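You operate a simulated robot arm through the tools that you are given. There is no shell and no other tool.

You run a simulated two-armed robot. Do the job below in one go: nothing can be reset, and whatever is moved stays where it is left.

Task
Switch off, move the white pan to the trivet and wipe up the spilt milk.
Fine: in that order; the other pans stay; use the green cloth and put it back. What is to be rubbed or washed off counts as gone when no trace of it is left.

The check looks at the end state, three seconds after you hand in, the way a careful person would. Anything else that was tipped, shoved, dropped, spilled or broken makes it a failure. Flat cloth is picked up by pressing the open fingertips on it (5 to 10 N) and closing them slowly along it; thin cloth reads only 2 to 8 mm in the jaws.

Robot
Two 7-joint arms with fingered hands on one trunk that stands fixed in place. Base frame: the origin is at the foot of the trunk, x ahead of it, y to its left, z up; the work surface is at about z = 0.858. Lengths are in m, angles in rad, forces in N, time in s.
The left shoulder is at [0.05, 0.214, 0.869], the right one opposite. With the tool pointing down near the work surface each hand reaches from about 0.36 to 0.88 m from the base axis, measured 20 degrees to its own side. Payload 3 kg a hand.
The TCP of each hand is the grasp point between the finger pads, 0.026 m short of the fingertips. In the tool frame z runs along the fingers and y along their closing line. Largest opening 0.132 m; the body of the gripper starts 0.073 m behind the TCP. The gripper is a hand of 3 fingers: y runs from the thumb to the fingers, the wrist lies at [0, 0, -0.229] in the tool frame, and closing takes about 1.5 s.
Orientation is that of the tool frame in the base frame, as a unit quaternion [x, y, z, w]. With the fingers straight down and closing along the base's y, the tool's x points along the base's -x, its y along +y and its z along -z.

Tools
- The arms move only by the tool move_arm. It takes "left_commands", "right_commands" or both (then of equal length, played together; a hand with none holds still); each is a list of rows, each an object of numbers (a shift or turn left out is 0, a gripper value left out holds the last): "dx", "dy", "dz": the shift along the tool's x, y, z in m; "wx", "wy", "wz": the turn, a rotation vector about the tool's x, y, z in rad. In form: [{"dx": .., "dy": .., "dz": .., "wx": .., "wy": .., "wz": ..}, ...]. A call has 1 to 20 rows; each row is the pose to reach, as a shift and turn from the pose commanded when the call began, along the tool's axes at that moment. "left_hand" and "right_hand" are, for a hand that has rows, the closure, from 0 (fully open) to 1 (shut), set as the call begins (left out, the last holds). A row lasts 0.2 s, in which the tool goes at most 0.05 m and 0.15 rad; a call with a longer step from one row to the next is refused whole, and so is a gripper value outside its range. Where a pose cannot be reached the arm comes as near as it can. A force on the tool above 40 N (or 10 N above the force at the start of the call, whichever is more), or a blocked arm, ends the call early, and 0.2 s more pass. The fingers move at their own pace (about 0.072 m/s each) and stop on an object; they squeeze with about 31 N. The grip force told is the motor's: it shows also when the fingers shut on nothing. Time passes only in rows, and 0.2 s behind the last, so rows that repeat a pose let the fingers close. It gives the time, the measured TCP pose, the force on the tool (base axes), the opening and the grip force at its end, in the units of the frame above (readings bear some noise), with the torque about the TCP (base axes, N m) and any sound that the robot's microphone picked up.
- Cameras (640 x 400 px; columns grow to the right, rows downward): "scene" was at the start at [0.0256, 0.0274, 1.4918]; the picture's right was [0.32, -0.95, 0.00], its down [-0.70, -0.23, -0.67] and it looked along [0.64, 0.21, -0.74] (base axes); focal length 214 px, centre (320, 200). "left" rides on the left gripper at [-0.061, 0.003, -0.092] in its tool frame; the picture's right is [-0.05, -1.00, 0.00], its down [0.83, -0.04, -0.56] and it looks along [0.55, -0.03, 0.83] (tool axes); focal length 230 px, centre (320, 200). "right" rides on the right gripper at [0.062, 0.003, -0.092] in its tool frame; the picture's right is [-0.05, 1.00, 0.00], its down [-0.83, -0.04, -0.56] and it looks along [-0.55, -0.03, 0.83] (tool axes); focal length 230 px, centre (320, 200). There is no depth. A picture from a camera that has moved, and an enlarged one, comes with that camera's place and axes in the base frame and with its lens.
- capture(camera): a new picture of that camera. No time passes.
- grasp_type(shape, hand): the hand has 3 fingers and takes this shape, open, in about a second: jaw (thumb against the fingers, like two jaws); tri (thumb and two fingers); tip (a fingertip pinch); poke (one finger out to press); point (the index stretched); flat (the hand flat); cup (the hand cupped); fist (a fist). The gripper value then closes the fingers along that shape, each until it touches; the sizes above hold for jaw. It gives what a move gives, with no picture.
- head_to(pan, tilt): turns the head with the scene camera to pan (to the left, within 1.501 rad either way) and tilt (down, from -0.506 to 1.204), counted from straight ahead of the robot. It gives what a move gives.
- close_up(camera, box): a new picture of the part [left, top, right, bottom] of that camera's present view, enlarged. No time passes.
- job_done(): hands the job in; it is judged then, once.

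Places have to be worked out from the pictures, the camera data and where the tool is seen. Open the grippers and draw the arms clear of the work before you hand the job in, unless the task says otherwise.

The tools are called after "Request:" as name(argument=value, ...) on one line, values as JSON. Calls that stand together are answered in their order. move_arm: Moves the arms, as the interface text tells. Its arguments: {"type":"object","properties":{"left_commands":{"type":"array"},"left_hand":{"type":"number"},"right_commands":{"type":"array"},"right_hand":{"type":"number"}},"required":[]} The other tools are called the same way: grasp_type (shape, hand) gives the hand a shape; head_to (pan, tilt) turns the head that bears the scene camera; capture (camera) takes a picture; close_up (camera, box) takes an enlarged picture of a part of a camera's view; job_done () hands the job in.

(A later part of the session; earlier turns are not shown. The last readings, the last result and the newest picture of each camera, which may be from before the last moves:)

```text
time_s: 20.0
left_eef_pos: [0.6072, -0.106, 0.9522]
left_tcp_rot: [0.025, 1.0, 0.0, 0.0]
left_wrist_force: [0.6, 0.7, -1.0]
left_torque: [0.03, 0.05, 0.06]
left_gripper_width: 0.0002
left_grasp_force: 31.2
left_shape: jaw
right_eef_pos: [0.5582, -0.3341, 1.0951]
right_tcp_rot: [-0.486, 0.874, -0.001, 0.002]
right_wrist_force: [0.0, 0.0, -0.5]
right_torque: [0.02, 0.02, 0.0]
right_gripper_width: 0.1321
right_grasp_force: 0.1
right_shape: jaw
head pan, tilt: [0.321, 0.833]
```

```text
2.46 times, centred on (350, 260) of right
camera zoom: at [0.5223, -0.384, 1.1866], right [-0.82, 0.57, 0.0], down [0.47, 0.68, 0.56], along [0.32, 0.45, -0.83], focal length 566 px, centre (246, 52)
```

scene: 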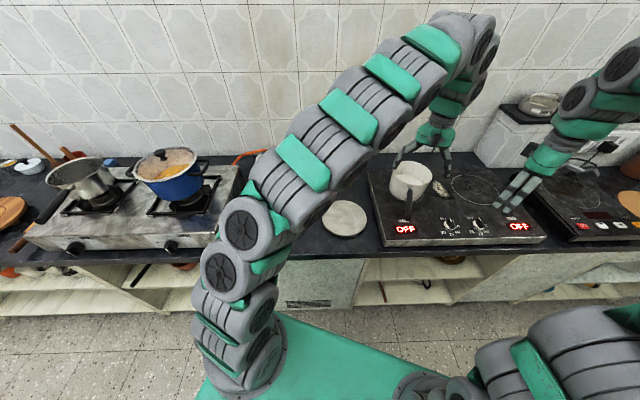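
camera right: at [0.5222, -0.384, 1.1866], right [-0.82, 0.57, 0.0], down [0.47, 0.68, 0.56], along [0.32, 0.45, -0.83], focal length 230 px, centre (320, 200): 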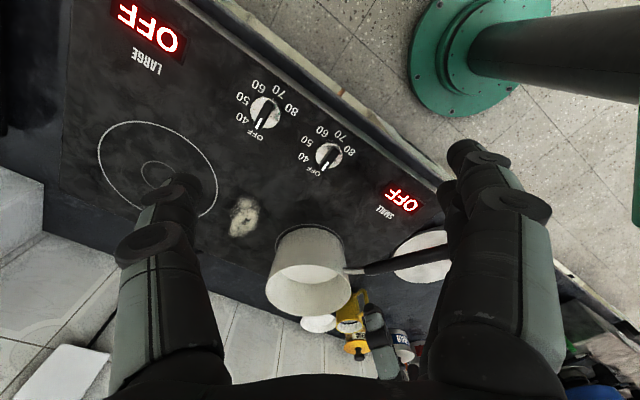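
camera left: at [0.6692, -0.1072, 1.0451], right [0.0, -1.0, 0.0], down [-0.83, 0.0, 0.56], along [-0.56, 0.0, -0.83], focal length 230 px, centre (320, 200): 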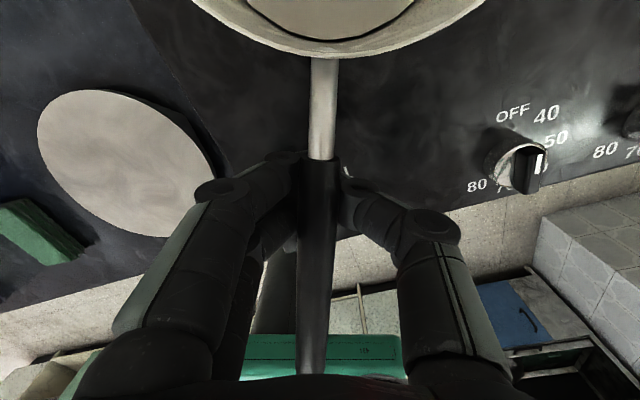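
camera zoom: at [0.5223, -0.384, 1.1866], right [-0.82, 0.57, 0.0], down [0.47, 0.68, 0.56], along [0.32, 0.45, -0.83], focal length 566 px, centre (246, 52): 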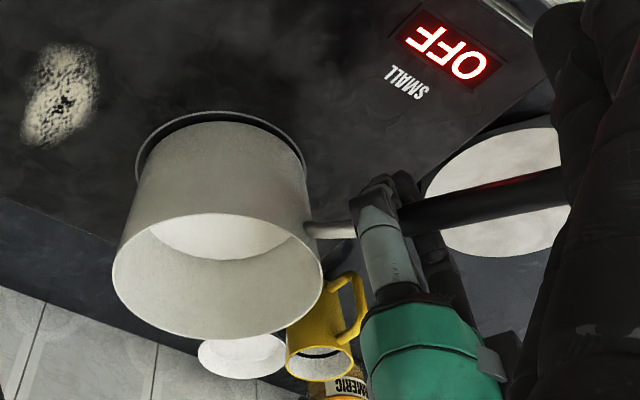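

The fingers met under the handle (width reads 0), so the handle is caged in the V of the fingers rather than pinched. I do a very small test lift to feel the weight and see how the pan behaves.

Request:
move_arm(left_commands=[{"dz": -0.003}, {"dz": -0.006}, {"dz": -0.009}, {"dz": -0.012}, {"dz": -0.012}])

Request:
close_up(camera="right", box=[220, 180, 480, 340])

Request:
capture(camera="left")

```text
time_s: 21.2
left_eef_pos: [0.6055, -0.1067, 0.9633]
left_tcp_rot: [0.025, 1.0, 0.0, -0.001]
left_wrist_force: [0.8, 0.0, -4.8]
left_torque: [0.04, 0.07, 0.11]
left_gripper_width: 0.0001
left_grasp_force: 30.9
left_shape: jaw
right_eef_pos: [0.5573, -0.3338, 1.0943]
right_tcp_rot: [-0.484, 0.875, -0.001, 0.002]
right_wrist_force: [0.0, -0.7, 0.0]
right_torque: [0.05, -0.03, 0.0]
right_gripper_width: 0.1319
right_grasp_force: 0.1
right_shape: jaw
head pan, tilt: [0.321, 0.833]
```

```text
2.46 times, centred on (350, 260) of right
camera zoom: at [0.5223, -0.384, 1.1867], right [-0.82, 0.57, 0.0], down [0.47, 0.68, 0.56], along [0.32, 0.45, -0.83], focal length 566 px, centre (246, 52)
```

zoom: 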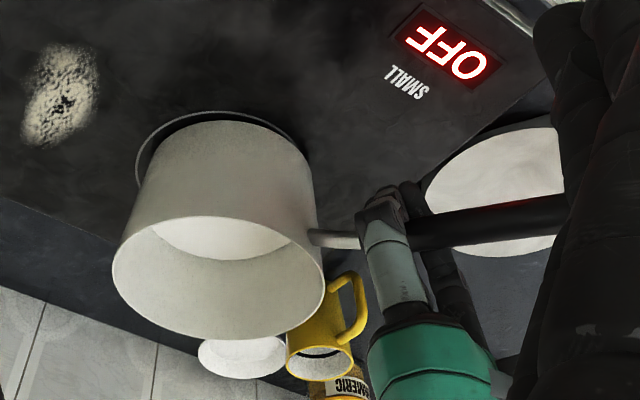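

```text
taken
camera left: at [0.6671, -0.1078, 1.0561], right [0.0, -1.0, 0.0], down [-0.83, 0.0, 0.56], along [-0.56, 0.0, -0.83], focal length 230 px, centre (320, 200)
```

left: 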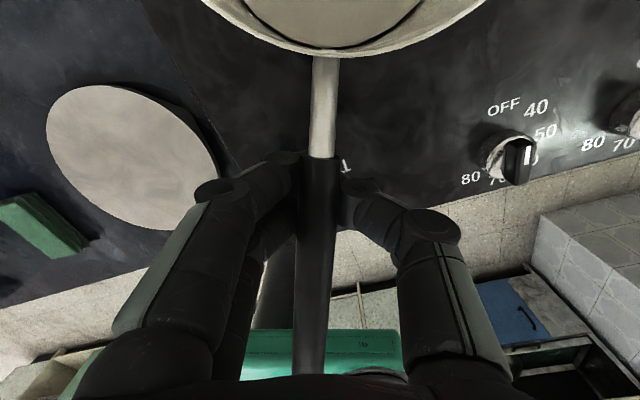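

The test shows about 12 N total pan weight and that the pan pivots in this one-hand grip, so a two-hand carry is needed (left caging the handle, right pinching the far rim). Cross-checking views also puts the counter near z≈0.79 and the trivet near (0.56, 0.10, 0.807), not at stove height. I set the handle back down.

Request:
move_arm(left_commands=[{"dz": 0.004}, {"dz": 0.008}, {"dz": 0.011}, {"dz": 0.011}])

Request:
move_arm(left_commands=[{}, {}, {}, {"dx": 0.01, "dz": -0.002}, {"dx": 0.02, "dz": -0.004}, {"dx": 0.027, "dz": -0.004}], left_hand=0.45)

Request:
close_up(camera="right", box=[220, 180, 480, 340])

Request:
capture(camera="left")

Request:
capture(camera="scene")

```text
time_s: 22.2
left_eef_pos: [0.6061, -0.1073, 0.9525]
left_tcp_rot: [0.026, 1.0, 0.0, 0.0]
left_wrist_force: [-2.4, 1.0, -2.2]
left_torque: [0.01, 0.0, 0.07]
left_gripper_width: 0.0
left_grasp_force: 30.9
left_shape: jaw
right_eef_pos: [0.558, -0.3356, 1.0958]
right_tcp_rot: [-0.485, 0.874, -0.001, 0.001]
right_wrist_force: [-0.8, 0.2, 0.2]
right_torque: [0.0, 0.0, 0.01]
right_gripper_width: 0.1319
right_grasp_force: 0.0
right_shape: jaw
head pan, tilt: [0.321, 0.833]
```

```text
time_s: 23.6
left_eef_pos: [0.5778, -0.1057, 0.9578]
left_tcp_rot: [0.025, 1.0, 0.001, 0.001]
left_wrist_force: [-0.2, 0.1, -0.1]
left_torque: [-0.02, 0.0, -0.03]
left_gripper_width: 0.0722
left_grasp_force: 0.0
left_shape: jaw
right_eef_pos: [0.5581, -0.3336, 1.0952]
right_tcp_rot: [-0.485, 0.874, 0.0, 0.002]
right_wrist_force: [-0.8, -0.4, -0.7]
right_torque: [0.03, -0.02, 0.01]
right_gripper_width: 0.1318
right_grasp_force: 0.1
right_shape: jaw
head pan, tilt: [0.321, 0.833]
```

```text
2.46 times, centred on (350, 260) of right
camera zoom: at [0.5222, -0.384, 1.1867], right [-0.82, 0.57, 0.0], down [0.47, 0.68, 0.56], along [0.32, 0.45, -0.83], focal length 566 px, centre (246, 52)
```

zoom: 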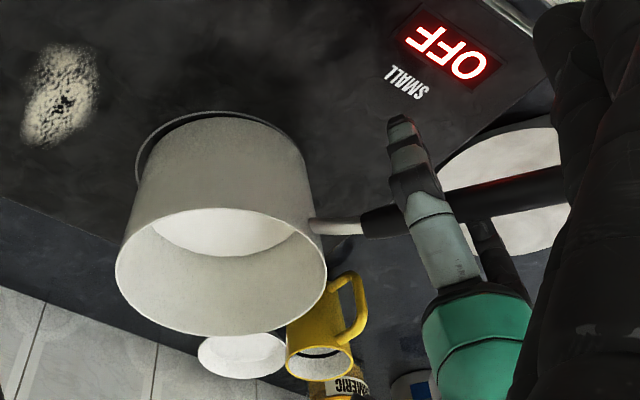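

```text
taken
camera left: at [0.639, -0.1071, 1.0516], right [0.0, -1.0, 0.0], down [-0.83, 0.0, 0.55], along [-0.55, 0.0, -0.83], focal length 230 px, centre (320, 200)
```

left: 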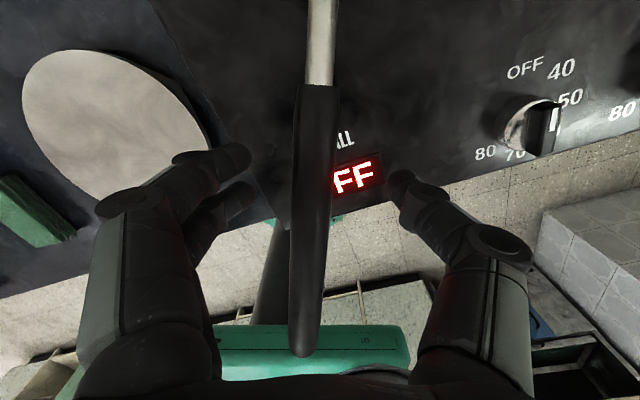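

```text
taken
```

scene: 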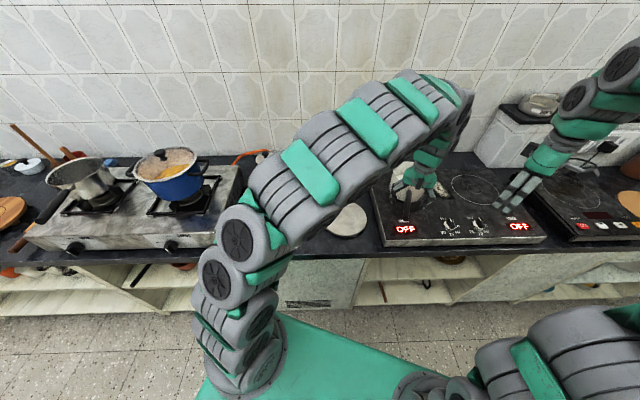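

The pan sits fine on the hob. I close the left hand around the handle again at x≈0.578 while the right hand moves above the pan's far rim, half open and closing along the pan's radius.

Request:
move_arm(left_commands=[{}, {}, {}, {}, {}, {}, {}, {}, {}], left_hand=1.0, right_commands=[{"dx": -0.035, "dy": -0.01, "dz": 0.0, "wz": -0.07}, {"dx": -0.07, "dy": -0.02, "dz": 0.0, "wz": -0.14}, {"dx": -0.105, "dy": -0.031, "dz": 0.0, "wz": -0.21}, {"dx": -0.14, "dy": -0.041, "dz": 0.0, "wz": -0.28}, {"dx": -0.175, "dy": -0.052, "dz": 0.0, "wz": -0.35}, {"dx": -0.21, "dy": -0.062, "dz": 0.005, "wz": -0.42}, {"dx": -0.245, "dy": -0.073, "dz": 0.015, "wz": -0.49}, {"dx": -0.28, "dy": -0.083, "dz": 0.025, "wz": -0.56}, {"dx": -0.31, "dy": -0.092, "dz": 0.035, "wz": -0.56}], right_hand=0.4)

Request:
capture(camera="right")

Request:
capture(camera="left")

Request:
capture(camera="scene")

```text
time_s: 25.6
left_eef_pos: [0.5779, -0.106, 0.9564]
left_tcp_rot: [0.025, 1.0, 0.0, 0.0]
left_wrist_force: [0.3, -0.3, 0.0]
left_torque: [-0.01, 0.07, 0.06]
left_gripper_width: 0.0
left_grasp_force: 30.6
left_shape: jaw
right_eef_pos: [0.7629, -0.1487, 1.0581]
right_tcp_rot: [0.707, -0.707, 0.002, -0.002]
right_wrist_force: [0.4, -0.1, -0.4]
right_torque: [0.01, 0.01, 0.03]
right_gripper_width: 0.0796
right_grasp_force: 0.1
right_shape: jaw
right hand out of reach, approached as far as the arm can: row 8, 9
head pan, tilt: [0.321, 0.833]
```

```text
taken
camera right: at [0.76, -0.209, 1.1494], right [-1.0, 0.05, 0.0], down [0.04, 0.83, 0.56], along [0.03, 0.55, -0.83], focal length 230 px, centre (320, 200)
```

right: 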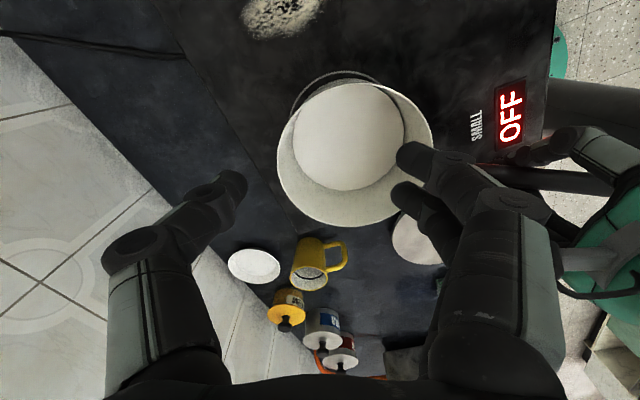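

```text
taken
camera left: at [0.6392, -0.1066, 1.051], right [0.0, -1.0, 0.0], down [-0.83, 0.0, 0.56], along [-0.56, 0.0, -0.83], focal length 230 px, centre (320, 200)
```

left: 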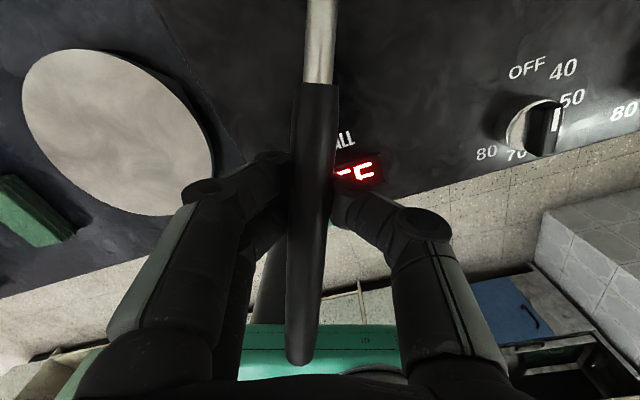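

```text
taken
```

scene: 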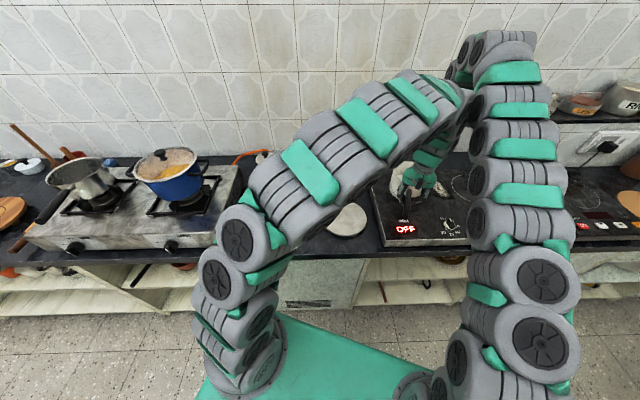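

The far rim at z 1.06 was just out of reach; lower down it should be reachable. From this view the rim centre is about (0.731,-0.117), radius 0.070, so the far rim is near x 0.80. I lower a bit and see where the hand ends up.

Request:
move_arm(right_commands=[{"dz": 0.015}, {"dz": 0.03}, {"dz": 0.045}, {"dz": 0.045}])

Request:
capture(camera="right")

```text
time_s: 26.6
left_eef_pos: [0.5768, -0.1038, 0.9551]
left_tcp_rot: [0.025, 1.0, 0.002, -0.002]
left_wrist_force: [0.0, 0.5, -0.2]
left_torque: [-0.04, 0.07, 0.01]
left_gripper_width: 0.0
left_grasp_force: 31.4
left_shape: jaw
right_eef_pos: [0.7639, -0.1482, 1.0142]
right_tcp_rot: [-0.707, 0.708, -0.002, 0.002]
right_wrist_force: [-0.1, 0.0, -0.1]
right_torque: [-0.01, 0.03, 0.0]
right_gripper_width: 0.0796
right_grasp_force: 0.0
right_shape: jaw
head pan, tilt: [0.321, 0.833]
```

```text
taken
camera right: at [0.7601, -0.2096, 1.1063], right [-1.0, 0.05, -0.01], down [0.04, 0.83, 0.56], along [0.04, 0.55, -0.83], focal length 230 px, centre (320, 200)
```

right: 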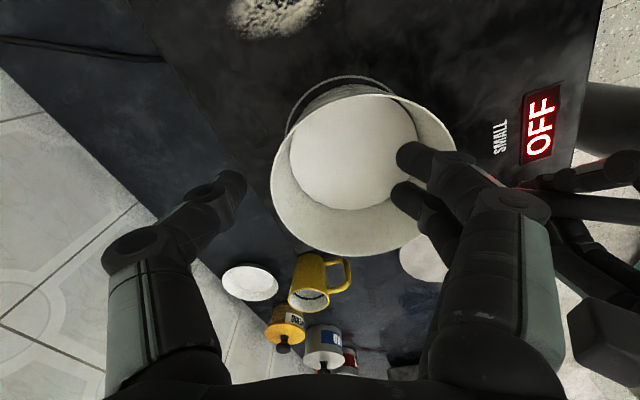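

The hand is now at (0.764,-0.148,1.014). To gain reach I tilt it slightly (wrist toward the robot) and move over the far rim with tips still above the rim.

Request:
move_arm(right_commands=[{"dx": -0.008, "dy": -0.009, "wx": 0.06}, {"dx": -0.016, "dy": -0.018, "wx": 0.12}, {"dx": -0.024, "dy": -0.027, "wx": 0.18}, {"dx": -0.029, "dy": -0.036, "dz": 0.0, "wx": 0.2}, {"dx": -0.029, "dy": -0.036, "dz": 0.0, "wx": 0.2}])

Request:
capture(camera="right")

Request:
close_up(camera="scene", box=[360, 130, 500, 240])

```text
time_s: 27.8
left_eef_pos: [0.5817, -0.0974, 0.9563]
left_tcp_rot: [0.017, 1.0, -0.001, -0.002]
left_wrist_force: [-2.1, 0.0, -2.2]
left_torque: [-0.01, 0.02, -0.11]
left_gripper_width: 0.0
left_grasp_force: 31.3
left_shape: jaw
right_eef_pos: [0.802, -0.1368, 1.0186]
right_tcp_rot: [-0.691, 0.715, -0.071, 0.076]
right_wrist_force: [-0.8, 0.6, 0.5]
right_torque: [0.01, 0.0, 0.03]
right_gripper_width: 0.0797
right_grasp_force: 0.0
right_shape: jaw
head pan, tilt: [0.321, 0.833]
```

```text
taken
camera right: at [0.7779, -0.1982, 1.1065], right [-0.97, 0.08, -0.21], down [-0.05, 0.83, 0.56], along [0.22, 0.56, -0.8], focal length 230 px, centre (320, 200)
```

right: 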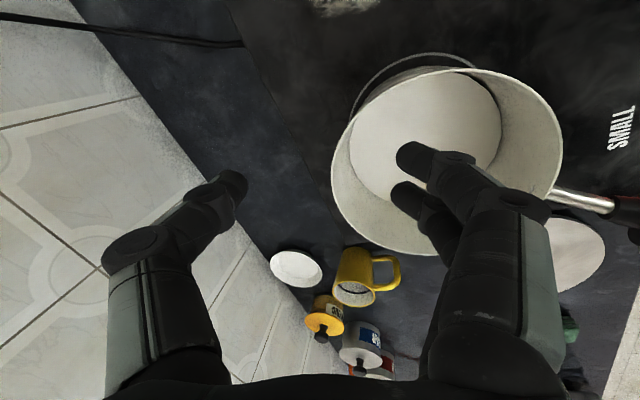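

```text
3.64 times, centred on (430, 185) of scene
camera zoom: at [0.0256, 0.0274, 1.4918], right [0.32, -0.95, 0.0], down [-0.7, -0.23, -0.67], along [0.64, 0.21, -0.74], focal length 780 px, centre (-80, 254)
```

zoom: 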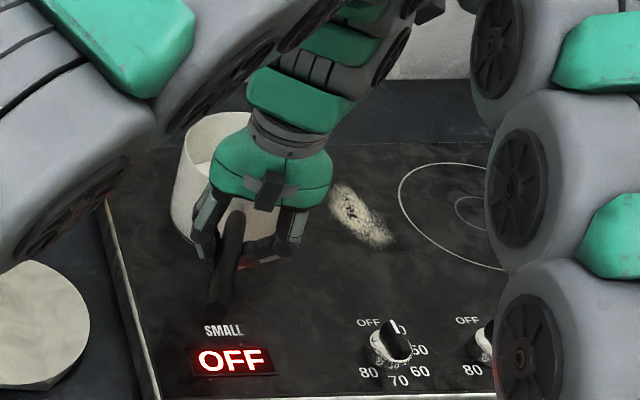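

The left hand got nudged 9 mm in y: the right arm is touching the left arm, and the pan turned slightly. I back the right arm out the way it came; a left-rim/right-rim carry keeps the arms on their own sides, so I'll switch to that.

Request:
move_arm(right_commands=[{"dx": 0.03, "dy": 0.015, "dz": -0.008}, {"dx": 0.06, "dy": 0.03, "dz": -0.016}, {"dx": 0.09, "dy": 0.045, "dz": -0.024, "wx": -0.05}, {"dx": 0.12, "dy": 0.06, "dz": -0.032, "wx": -0.1}, {"dx": 0.15, "dy": 0.075, "dz": -0.04, "wx": -0.15}, {"dx": 0.18, "dy": 0.092, "dz": -0.049, "wx": -0.2}, {"dx": 0.18, "dy": 0.092, "dz": -0.049, "wx": -0.2}])

Request:
capture(camera="right")

Request:
capture(camera="left")

Request:
close_up(camera="scene", box=[360, 130, 500, 240])

```text
time_s: 29.4
left_eef_pos: [0.5775, -0.1058, 0.9568]
left_tcp_rot: [0.025, 1.0, 0.0, 0.0]
left_wrist_force: [-1.6, 0.3, -2.9]
left_torque: [-0.03, 0.02, 0.05]
left_gripper_width: 0.0
left_grasp_force: 30.9
left_shape: jaw
right_eef_pos: [0.6987, -0.2948, 1.0431]
right_tcp_rot: [0.708, -0.706, 0.002, 0.0]
right_wrist_force: [0.3, 0.5, -0.1]
right_torque: [0.03, 0.02, -0.01]
right_gripper_width: 0.0794
right_grasp_force: 0.0
right_shape: jaw
head pan, tilt: [0.321, 0.833]
```

```text
taken
camera right: at [0.6963, -0.3557, 1.135], right [-1.0, 0.05, 0.0], down [0.04, 0.83, 0.55], along [0.03, 0.55, -0.83], focal length 230 px, centre (320, 200)
```

right: 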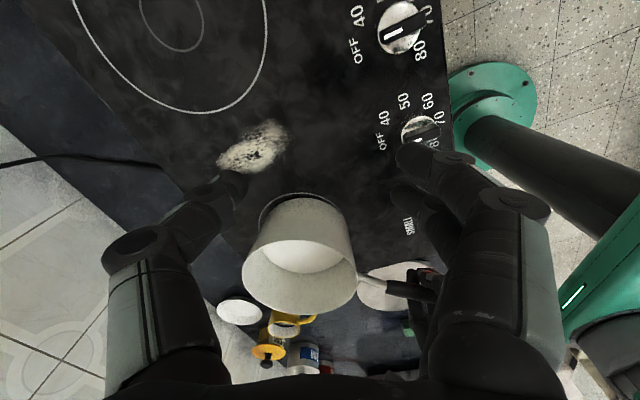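

```text
taken
camera left: at [0.6389, -0.1074, 1.0512], right [0.0, -1.0, 0.0], down [-0.83, 0.0, 0.55], along [-0.55, 0.0, -0.83], focal length 230 px, centre (320, 200)
```

left: 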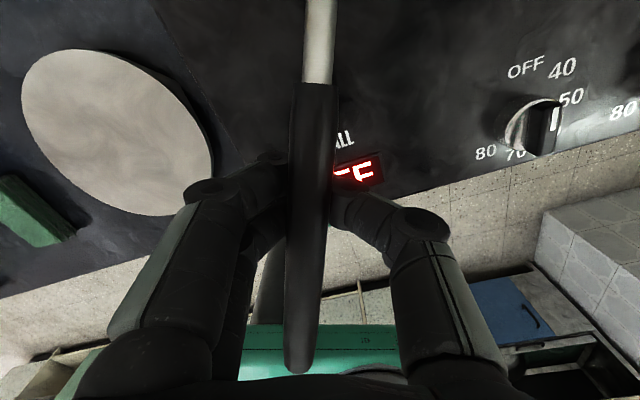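

```text
3.64 times, centred on (430, 185) of scene
camera zoom: at [0.0256, 0.0273, 1.4918], right [0.32, -0.95, 0.0], down [-0.7, -0.23, -0.67], along [0.64, 0.21, -0.74], focal length 780 px, centre (-80, 254)
```

zoom: 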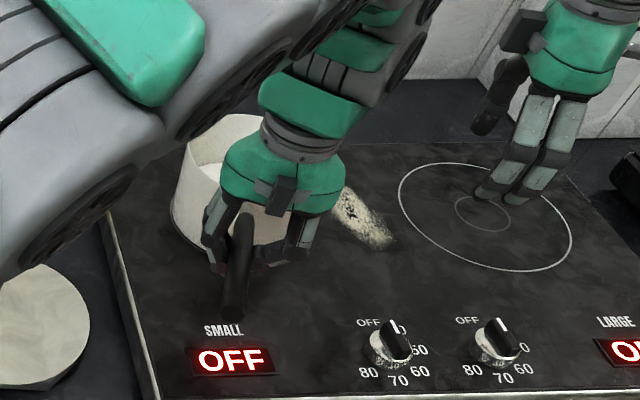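

Left hand is back in place and nothing tipped. To keep the arms apart I'll roll the left hand about the handle (wrist to the left) and tilt the right hand about its closing line (wrist to the right). First the left roll with slightly open fingers, and the right to a staging pose.

Request:
move_arm(left_commands=[{}, {}, {}, {"wx": 0.09}, {"wx": 0.18}, {"wx": 0.27}, {"wx": 0.35}, {"wx": 0.35}], left_hand=0.6)

Request:
move_arm(left_commands=[{}, {}, {}, {}, {}, {}, {}, {}], left_hand=1.0, right_commands=[{"dx": -0.015, "dy": -0.013, "wy": -0.08}, {"dx": -0.03, "dy": -0.026, "wy": -0.16}, {"dx": -0.045, "dy": -0.039, "wy": -0.24}, {"dx": -0.06, "dy": -0.052, "wy": -0.32}, {"dx": -0.075, "dy": -0.065, "wy": -0.4}, {"dx": -0.09, "dy": -0.078, "wy": -0.46}, {"dx": -0.105, "dy": -0.091, "dz": 0.005, "wy": -0.52}, {"dx": -0.105, "dy": -0.091, "dz": 0.01, "wy": -0.52}])

Request:
capture(camera="right")

Request:
capture(camera="left")

Request:
capture(camera="scene")

```text
time_s: 31.2
left_eef_pos: [0.5779, -0.1071, 0.9574]
left_tcp_rot: [0.025, 0.984, -0.175, -0.004]
left_wrist_force: [0.3, -0.7, 0.4]
left_torque: [-0.01, -0.01, 0.03]
left_gripper_width: 0.0524
left_grasp_force: 0.1
left_shape: jaw
right_eef_pos: [0.6994, -0.2948, 1.0422]
right_tcp_rot: [0.707, -0.707, 0.002, -0.001]
right_wrist_force: [-0.2, 0.5, 0.1]
right_torque: [0.04, 0.02, 0.03]
right_gripper_width: 0.0795
right_grasp_force: 0.1
right_shape: jaw
head pan, tilt: [0.321, 0.833]
```

```text
time_s: 33.0
left_eef_pos: [0.5775, -0.1072, 0.9572]
left_tcp_rot: [0.026, 0.984, -0.174, -0.005]
left_wrist_force: [-0.3, -0.1, 0.5]
left_torque: [0.0, 0.04, 0.02]
left_gripper_width: 0.0
left_grasp_force: 31.0
left_shape: jaw
right_eef_pos: [0.7886, -0.1889, 1.0338]
right_tcp_rot: [0.685, -0.682, -0.181, -0.182]
right_wrist_force: [0.0, -0.4, 0.5]
right_torque: [-0.01, 0.0, 0.01]
right_gripper_width: 0.0794
right_grasp_force: 0.1
right_shape: jaw
head pan, tilt: [0.321, 0.833]
```

```text
taken
camera right: at [0.7846, -0.2886, 1.083], right [-1.0, 0.04, 0.02], down [0.04, 0.44, 0.89], along [0.03, 0.89, -0.45], focal length 230 px, centre (320, 200)
```

right: 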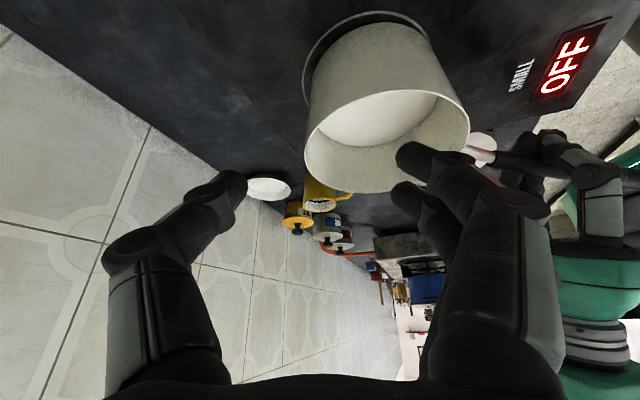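

```text
taken
camera left: at [0.6409, -0.0764, 1.0437], right [0.0, -0.94, 0.34], down [-0.82, 0.19, 0.54], along [-0.57, -0.28, -0.77], focal length 230 px, centre (320, 200)
```

left: 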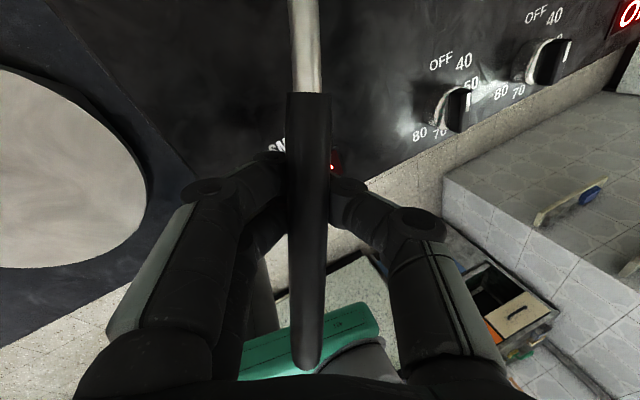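

```text
taken
```

scene: 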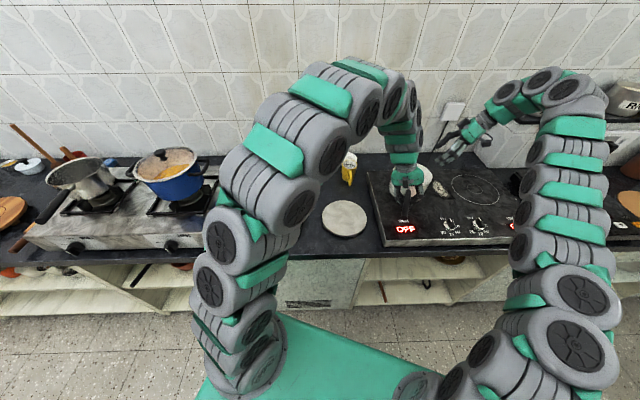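

Arms are now well apart. This view puts the rim centre at about (0.735,-0.119), radius 0.069, so I bring the right hand over the far wall (x≈0.803) with the tips just above the rim.

Request:
move_arm(right_commands=[{"dx": -0.016, "dy": -0.005, "dz": 0.012}, {"dx": -0.03, "dy": -0.01, "dz": 0.03}, {"dx": -0.0324, "dy": -0.0144, "dz": 0.048}, {"dx": -0.0324, "dy": -0.0144, "dz": 0.058}, {"dx": -0.0324, "dy": -0.0144, "dz": 0.058}])

Request:
capture(camera="right")

Request:
close_up(camera="scene", box=[380, 110, 520, 200])

```text
time_s: 34.2
left_eef_pos: [0.5785, -0.106, 0.9573]
left_tcp_rot: [0.025, 0.984, -0.175, -0.004]
left_wrist_force: [1.0, -0.1, 0.1]
left_torque: [0.03, 0.05, 0.0]
left_gripper_width: 0.0
left_grasp_force: 31.2
left_shape: jaw
right_eef_pos: [0.8038, -0.1331, 1.0017]
right_tcp_rot: [0.684, -0.682, -0.18, -0.183]
right_wrist_force: [-0.6, -0.7, -0.3]
right_torque: [-0.02, 0.04, -0.01]
right_gripper_width: 0.0798
right_grasp_force: 0.0
right_shape: jaw
head pan, tilt: [0.321, 0.833]
```

```text
taken
camera right: at [0.7994, -0.2324, 1.0505], right [-1.0, 0.04, 0.02], down [0.04, 0.45, 0.89], along [0.03, 0.89, -0.45], focal length 230 px, centre (320, 200)
```

right: 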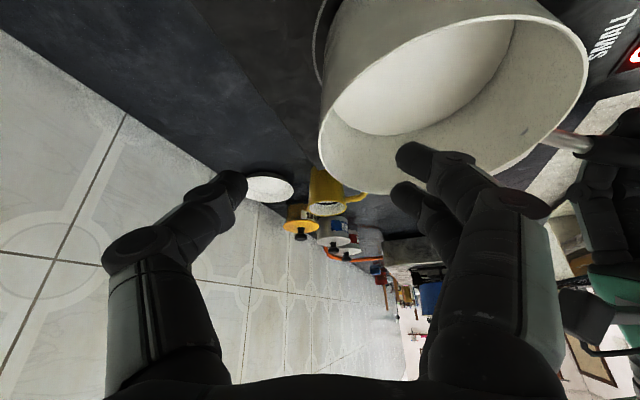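

```text
4.44 times, centred on (450, 155) of scene
camera zoom: at [0.0257, 0.0274, 1.4918], right [0.32, -0.95, 0.0], down [-0.7, -0.23, -0.67], along [0.64, 0.21, -0.74], focal length 953 px, centre (-258, 400)
```

zoom: 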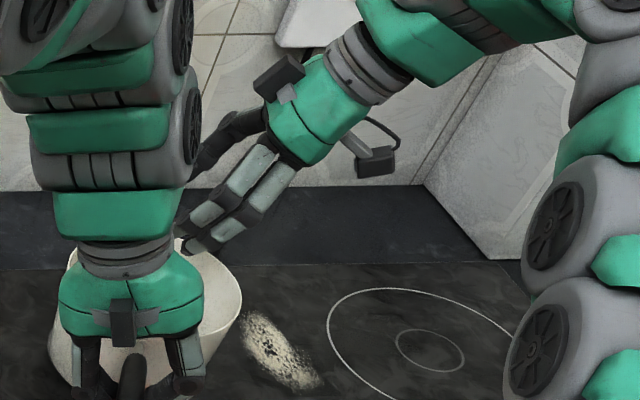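

The far wall (x≈0.803) lies right between the fingers. I descend 42 mm straight down so the tips straddle it, then check.

Request:
move_arm(right_commands=[{"dx": 0.006, "dz": 0.0104}, {"dx": 0.012, "dz": 0.0208}, {"dx": 0.017, "dz": 0.0294}, {"dx": 0.02125, "dz": 0.0368}, {"dx": 0.02125, "dz": 0.0368}])

Request:
capture(camera="right")

```text
time_s: 35.4
left_eef_pos: [0.5783, -0.1066, 0.9576]
left_tcp_rot: [0.024, 0.985, -0.173, -0.004]
left_wrist_force: [0.1, 0.3, 0.2]
left_torque: [0.02, 0.07, 0.05]
left_gripper_width: 0.0
left_grasp_force: 30.7
left_shape: jaw
right_eef_pos: [0.8051, -0.1343, 0.9577]
right_tcp_rot: [0.684, -0.683, -0.18, -0.183]
right_wrist_force: [0.1, 0.5, 0.3]
right_torque: [0.03, -0.02, 0.0]
right_gripper_width: 0.0795
right_grasp_force: 0.2
right_shape: jaw
head pan, tilt: [0.321, 0.833]
```

```text
taken
camera right: at [0.8003, -0.2336, 1.0056], right [-1.0, 0.04, 0.02], down [0.04, 0.45, 0.89], along [0.03, 0.89, -0.45], focal length 230 px, centre (320, 200)
```

right: 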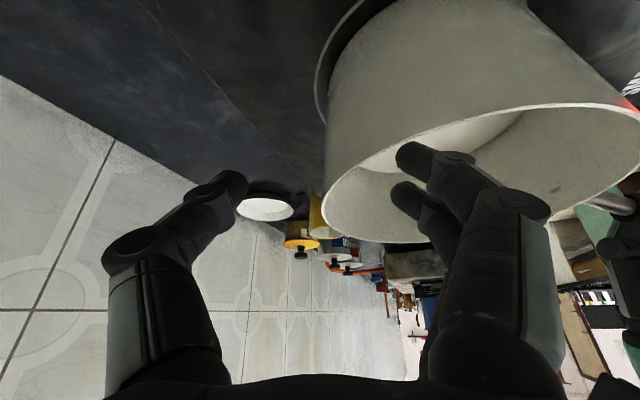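

The wall is between thumb and fingers, tips about 2 cm below the rim and well above the milk. I close the right hand on the wall.

Request:
move_arm(right_commands=[{}, {}, {}, {}, {}, {}, {}], right_hand=1.0)

Request:
capture(camera="right")

Request:
capture(camera="left")

Request:
close_up(camera="scene", box=[380, 130, 500, 230])

```text
time_s: 37.0
left_eef_pos: [0.5782, -0.1058, 0.9567]
left_tcp_rot: [0.026, 0.985, -0.173, -0.004]
left_wrist_force: [2.1, -0.2, 0.5]
left_torque: [0.01, 0.01, -0.01]
left_gripper_width: 0.0
left_grasp_force: 31.1
left_shape: jaw
right_eef_pos: [0.8041, -0.1352, 0.9568]
right_tcp_rot: [0.684, -0.682, -0.181, -0.183]
right_wrist_force: [-1.7, 0.3, 1.0]
right_torque: [0.0, 0.08, 0.02]
right_gripper_width: 0.0
right_grasp_force: 30.6
right_shape: jaw
head pan, tilt: [0.321, 0.833]
```

```text
taken
camera right: at [0.8003, -0.2335, 1.0056], right [-1.0, 0.04, 0.02], down [0.04, 0.45, 0.89], along [0.03, 0.89, -0.45], focal length 230 px, centre (320, 200)
```

right: 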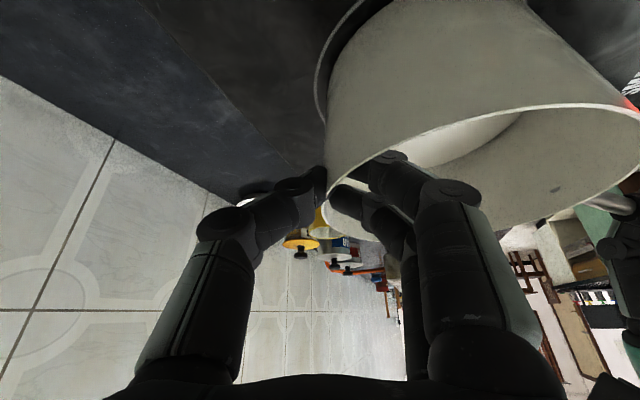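

```text
taken
camera left: at [0.6409, -0.0766, 1.0436], right [0.0, -0.94, 0.34], down [-0.82, 0.19, 0.54], along [-0.57, -0.28, -0.77], focal length 230 px, centre (320, 200)
```

left: 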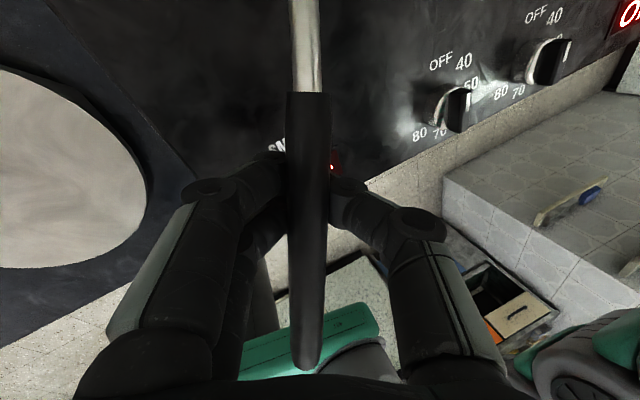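

```text
4.00 times, centred on (440, 180) of scene
camera zoom: at [0.0257, 0.0273, 1.4918], right [0.32, -0.95, 0.0], down [-0.7, -0.23, -0.67], along [0.64, 0.21, -0.74], focal length 858 px, centre (-160, 280)
```

zoom: 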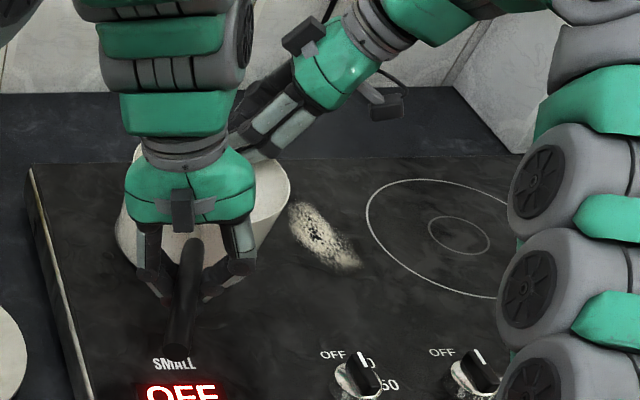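

The right hand is closed on the wall (thin sheet reads about 0). I lift both hands together by just 10 mm and check forces and level.

Request:
move_arm(left_commands=[{"dy": -0.0009, "dz": -0.0023}, {"dy": -0.0017, "dz": -0.0047}, {"dy": -0.0026, "dz": -0.007}, {"dy": -0.0034, "dz": -0.0094}, {"dy": -0.0034, "dz": -0.0094}], right_commands=[{"dx": -0.0012, "dz": -0.0022}, {"dx": -0.0025, "dz": -0.0043}, {"dx": -0.0037, "dz": -0.0065}, {"dx": -0.005, "dz": -0.0087}, {"dx": -0.005, "dz": -0.0087}])

Request:
capture(camera="right")

Request:
close_up(camera="scene", box=[380, 130, 500, 230])

```text
time_s: 38.2
left_eef_pos: [0.5785, -0.1072, 0.9672]
left_tcp_rot: [0.025, 0.984, -0.174, -0.004]
left_wrist_force: [-4.5, 0.0, -2.8]
left_torque: [-0.03, 0.02, 0.04]
left_gripper_width: 0.0004
left_grasp_force: 30.9
left_shape: jaw
right_eef_pos: [0.8027, -0.1356, 0.9664]
right_tcp_rot: [0.684, -0.683, -0.18, -0.183]
right_wrist_force: [4.9, -0.5, -4.4]
right_torque: [-0.09, -0.04, -0.09]
right_gripper_width: 0.0002
right_grasp_force: 31.3
right_shape: jaw
head pan, tilt: [0.321, 0.833]
```

```text
taken
camera right: at [0.7996, -0.2345, 1.0161], right [-1.0, 0.04, 0.02], down [0.04, 0.45, 0.89], along [0.03, 0.89, -0.45], focal length 230 px, centre (320, 200)
```

right: 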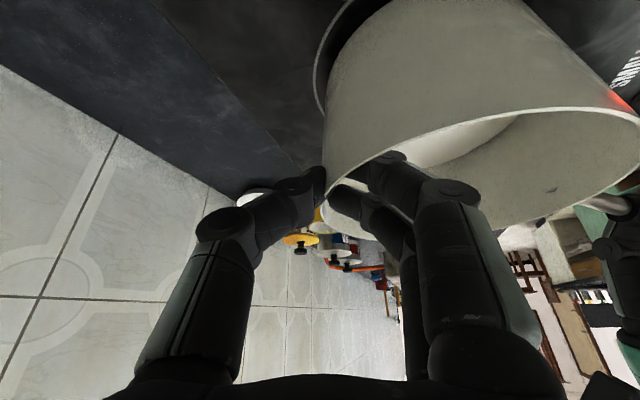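

```text
4.00 times, centred on (440, 180) of scene
camera zoom: at [0.0257, 0.0273, 1.4918], right [0.32, -0.95, 0.0], down [-0.7, -0.23, -0.67], along [0.64, 0.21, -0.74], focal length 858 px, centre (-160, 280)
```

zoom: 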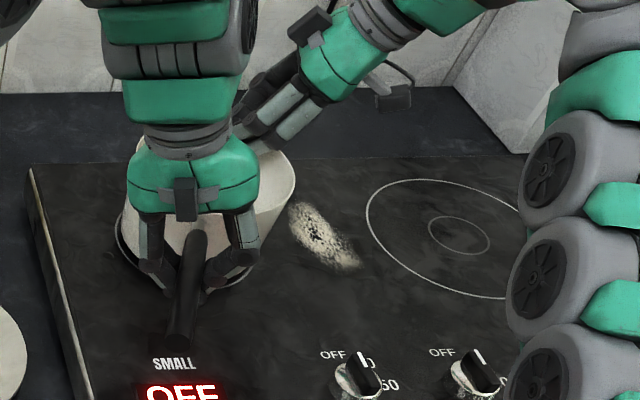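

Together the hands carry about 7 N and the pan rose level with both, so it is airborne. I raise another 40 mm slowly and check it stays level.

Request:
move_arm(left_commands=[{"dy": -0.0023, "dz": -0.0063}, {"dy": -0.0046, "dz": -0.0125}, {"dy": -0.0069, "dz": -0.0188}, {"dy": -0.0091, "dz": -0.025}, {"dy": -0.0114, "dz": -0.0313}, {"dy": -0.0137, "dz": -0.0375}, {"dy": -0.0137, "dz": -0.0375}], right_commands=[{"dx": -0.0033, "dz": -0.0058}, {"dx": -0.0066, "dz": -0.0115}, {"dx": -0.01, "dz": -0.0173}, {"dx": -0.0133, "dz": -0.0231}, {"dx": -0.0166, "dz": -0.0288}, {"dx": -0.0199, "dz": -0.0346}, {"dx": -0.0199, "dz": -0.0346}])

Request:
capture(camera="right")

Request:
close_up(camera="scene", box=[320, 110, 500, 250])

Request:
capture(camera="left")

```text
time_s: 39.8
left_eef_pos: [0.5797, -0.1068, 1.0077]
left_tcp_rot: [0.025, 0.985, -0.173, -0.004]
left_wrist_force: [-9.5, 1.5, -3.1]
left_torque: [0.03, 0.08, 0.05]
left_gripper_width: 0.0
left_grasp_force: 31.3
left_shape: jaw
right_eef_pos: [0.8018, -0.1369, 1.0063]
right_tcp_rot: [0.684, -0.682, -0.181, -0.184]
right_wrist_force: [9.4, -1.1, -5.2]
right_torque: [-0.08, -0.05, -0.12]
right_gripper_width: 0.0002
right_grasp_force: 30.7
right_shape: jaw
head pan, tilt: [0.321, 0.833]
```

```text
taken
camera right: at [0.7987, -0.2351, 1.0545], right [-1.0, 0.04, 0.02], down [0.04, 0.45, 0.89], along [0.03, 0.89, -0.45], focal length 230 px, centre (320, 200)
```

right: 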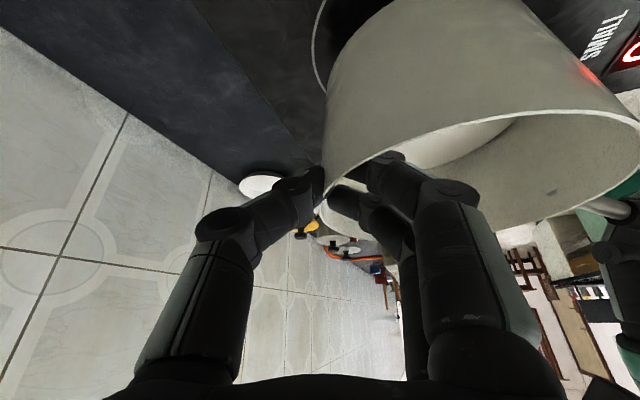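

```text
2.86 times, centred on (410, 180) of scene
camera zoom: at [0.0257, 0.0274, 1.4918], right [0.32, -0.95, 0.0], down [-0.7, -0.23, -0.67], along [0.64, 0.21, -0.74], focal length 613 px, centre (63, 257)
```

zoom: 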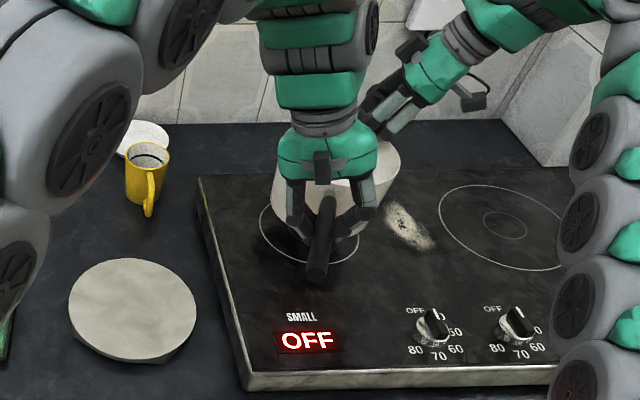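

```text
taken
camera left: at [0.6421, -0.0758, 1.0947], right [0.0, -0.94, 0.34], down [-0.82, 0.19, 0.54], along [-0.57, -0.28, -0.77], focal length 230 px, centre (320, 200)
```

left: 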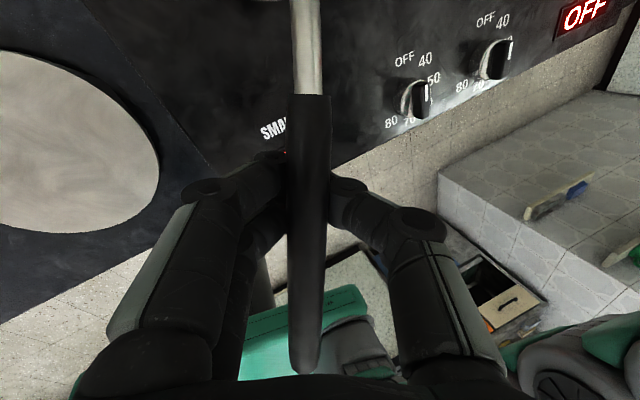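

The pan hangs level about 5 cm above the hob. I carry it halfway toward the trivet, slowly, and check.

Request:
move_arm(left_commands=[{"dx": 0.0038, "dy": 0.004, "dz": -0.0015}, {"dx": 0.0114, "dy": 0.012, "dz": -0.0044}, {"dx": 0.0229, "dy": 0.024, "dz": -0.0088}, {"dx": 0.0343, "dy": 0.0359, "dz": -0.0131}, {"dx": 0.0458, "dy": 0.0479, "dz": -0.0175}, {"dx": 0.0572, "dy": 0.0599, "dz": -0.0219}, {"dx": 0.0706, "dy": 0.0739, "dz": -0.027}, {"dx": 0.082, "dy": 0.0858, "dz": -0.0314}, {"dx": 0.09, "dy": 0.0942, "dz": -0.0344}, {"dx": 0.0954, "dy": 0.0998, "dz": -0.0365}], right_commands=[{"dx": -0.0039, "dy": 0.0036, "dz": 0.0022}, {"dx": -0.0116, "dy": 0.0107, "dz": 0.0066}, {"dx": -0.0232, "dy": 0.0214, "dz": 0.0132}, {"dx": -0.0348, "dy": 0.0321, "dz": 0.0198}, {"dx": -0.0464, "dy": 0.0429, "dz": 0.0264}, {"dx": -0.058, "dy": 0.0536, "dz": 0.033}, {"dx": -0.0715, "dy": 0.0661, "dz": 0.0407}, {"dx": -0.0831, "dy": 0.0768, "dz": 0.0473}, {"dx": -0.0912, "dy": 0.0843, "dz": 0.0519}, {"dx": -0.0966, "dy": 0.0893, "dz": 0.055}])

Request:
capture(camera="right")

Request:
capture(camera="scene")

Request:
capture(camera="left")

```text
time_s: 42.0
left_eef_pos: [0.4872, 0.0046, 1.0075]
left_tcp_rot: [0.025, 0.984, -0.175, -0.004]
left_wrist_force: [9.3, -1.0, -3.7]
left_torque: [-0.05, 0.03, -0.06]
left_gripper_width: 0.0001
left_grasp_force: 30.9
left_shape: jaw
right_eef_pos: [0.714, -0.0249, 1.0073]
right_tcp_rot: [0.685, -0.682, -0.181, -0.183]
right_wrist_force: [-9.0, 1.1, -3.5]
right_torque: [-0.06, 0.19, 0.05]
right_gripper_width: 0.0
right_grasp_force: 30.9
right_shape: jaw
head pan, tilt: [0.321, 0.833]
```

```text
taken
camera right: at [0.7108, -0.1232, 1.0563], right [-1.0, 0.04, 0.02], down [0.04, 0.45, 0.89], along [0.03, 0.89, -0.45], focal length 230 px, centre (320, 200)
```

right: 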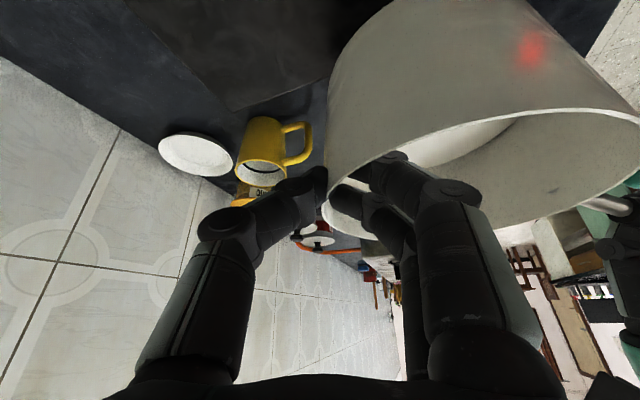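

```text
taken
```

scene: 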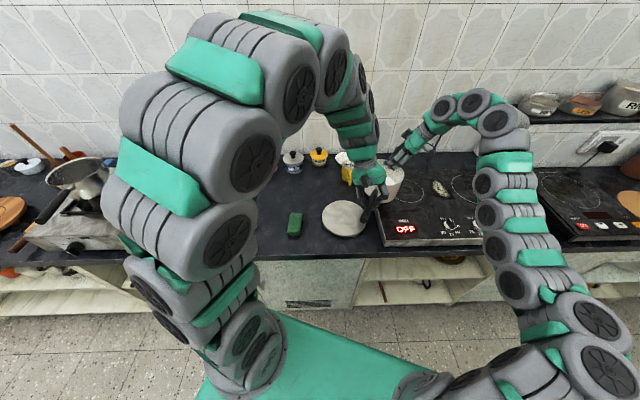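

```text
taken
camera left: at [0.5504, 0.0355, 1.0944], right [0.0, -0.94, 0.34], down [-0.82, 0.19, 0.54], along [-0.57, -0.28, -0.77], focal length 230 px, centre (320, 200)
```

left: 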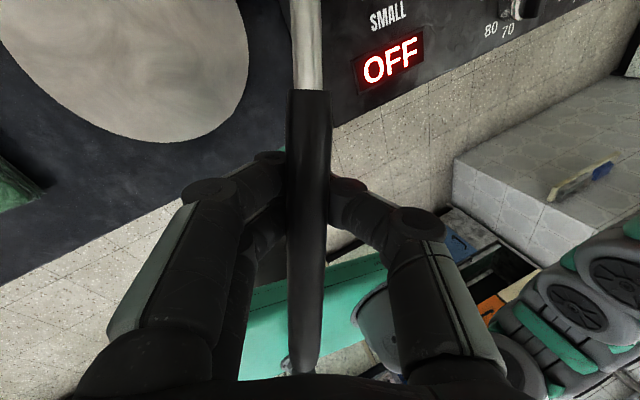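

All level; the pan centre is now near (0.645,-0.009). Refined trivet centre is about (0.553,0.100), radius 0.09. I carry the pan over it.

Request:
move_arm(left_commands=[{"dx": 0.0039, "dy": 0.0039, "dz": -0.0014}, {"dx": 0.0116, "dy": 0.0117, "dz": -0.0043}, {"dx": 0.0213, "dy": 0.0215, "dz": -0.0079}, {"dx": 0.0319, "dy": 0.0323, "dz": -0.0118}, {"dx": 0.0435, "dy": 0.044, "dz": -0.0161}, {"dx": 0.0551, "dy": 0.0557, "dz": -0.0204}, {"dx": 0.0658, "dy": 0.0665, "dz": -0.0243}, {"dx": 0.0764, "dy": 0.0773, "dz": -0.0283}, {"dx": 0.0861, "dy": 0.087, "dz": -0.0319}, {"dx": 0.0928, "dy": 0.0939, "dz": -0.0344}, {"dx": 0.0967, "dy": 0.0978, "dz": -0.0358}, {"dx": 0.0967, "dy": 0.0978, "dz": -0.0358}], right_commands=[{"dx": -0.0038, "dy": 0.0037, "dz": 0.0022}, {"dx": -0.0114, "dy": 0.011, "dz": 0.0065}, {"dx": -0.0209, "dy": 0.0202, "dz": 0.0119}, {"dx": -0.0313, "dy": 0.0303, "dz": 0.0178}, {"dx": -0.0427, "dy": 0.0413, "dz": 0.0243}, {"dx": -0.0541, "dy": 0.0523, "dz": 0.0308}, {"dx": -0.0645, "dy": 0.0624, "dz": 0.0367}, {"dx": -0.075, "dy": 0.0724, "dz": 0.0427}, {"dx": -0.0845, "dy": 0.0816, "dz": 0.0481}, {"dx": -0.0911, "dy": 0.088, "dz": 0.0518}, {"dx": -0.0949, "dy": 0.0917, "dz": 0.054}, {"dx": -0.0949, "dy": 0.0917, "dz": 0.054}])

Request:
capture(camera="right")

Request:
capture(camera="scene")

Request:
capture(camera="left")

```text
time_s: 44.6
left_eef_pos: [0.3965, 0.1131, 1.0064]
left_tcp_rot: [0.025, 0.984, -0.175, -0.005]
left_wrist_force: [0.7, 0.0, -2.9]
left_torque: [-0.01, 0.0, -0.05]
left_gripper_width: 0.0
left_grasp_force: 31.0
left_shape: jaw
right_eef_pos: [0.6907, 0.0802, 1.0074]
right_tcp_rot: [-0.683, 0.684, 0.18, 0.183]
right_wrist_force: [-0.8, 0.2, -6.0]
right_torque: [-0.11, 0.06, -0.07]
right_gripper_width: 0.0
right_grasp_force: 31.4
right_shape: jaw
right hand out of reach, approached as far as the arm can: row 4, 5, 6, 7, 8, 9, 10, 11, 12
head pan, tilt: [0.321, 0.833]
```

```text
taken
camera right: at [0.6871, -0.0192, 1.0566], right [-1.0, 0.04, 0.02], down [0.04, 0.45, 0.89], along [0.03, 0.89, -0.45], focal length 230 px, centre (320, 200)
```

right: 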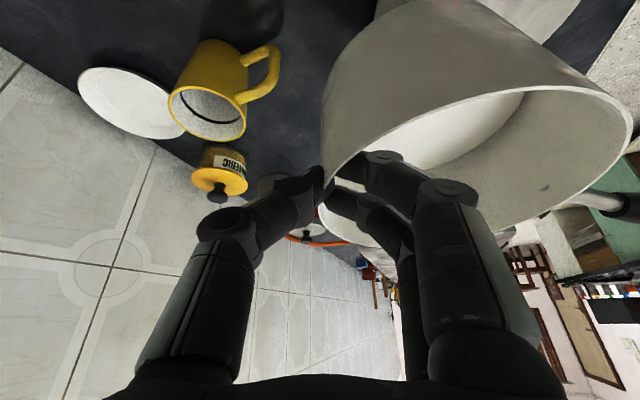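

```text
taken
```

scene: 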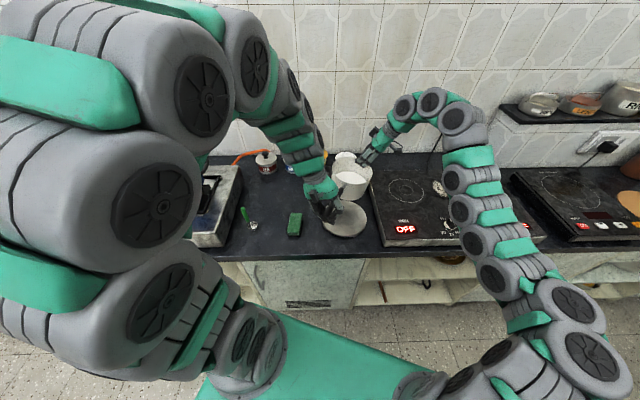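

```text
taken
camera left: at [0.4591, 0.1438, 1.0939], right [0.0, -0.94, 0.34], down [-0.82, 0.19, 0.54], along [-0.57, -0.28, -0.77], focal length 230 px, centre (320, 200)
```

left: 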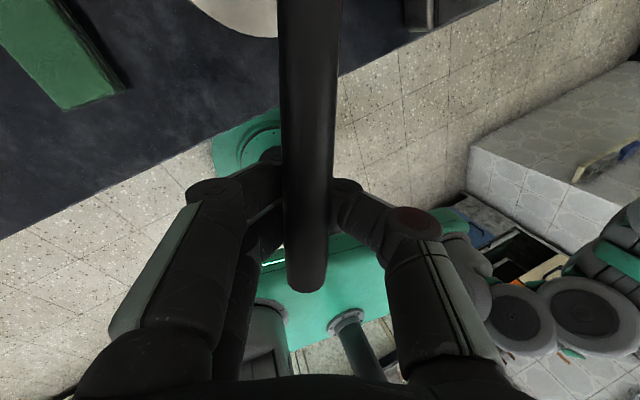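

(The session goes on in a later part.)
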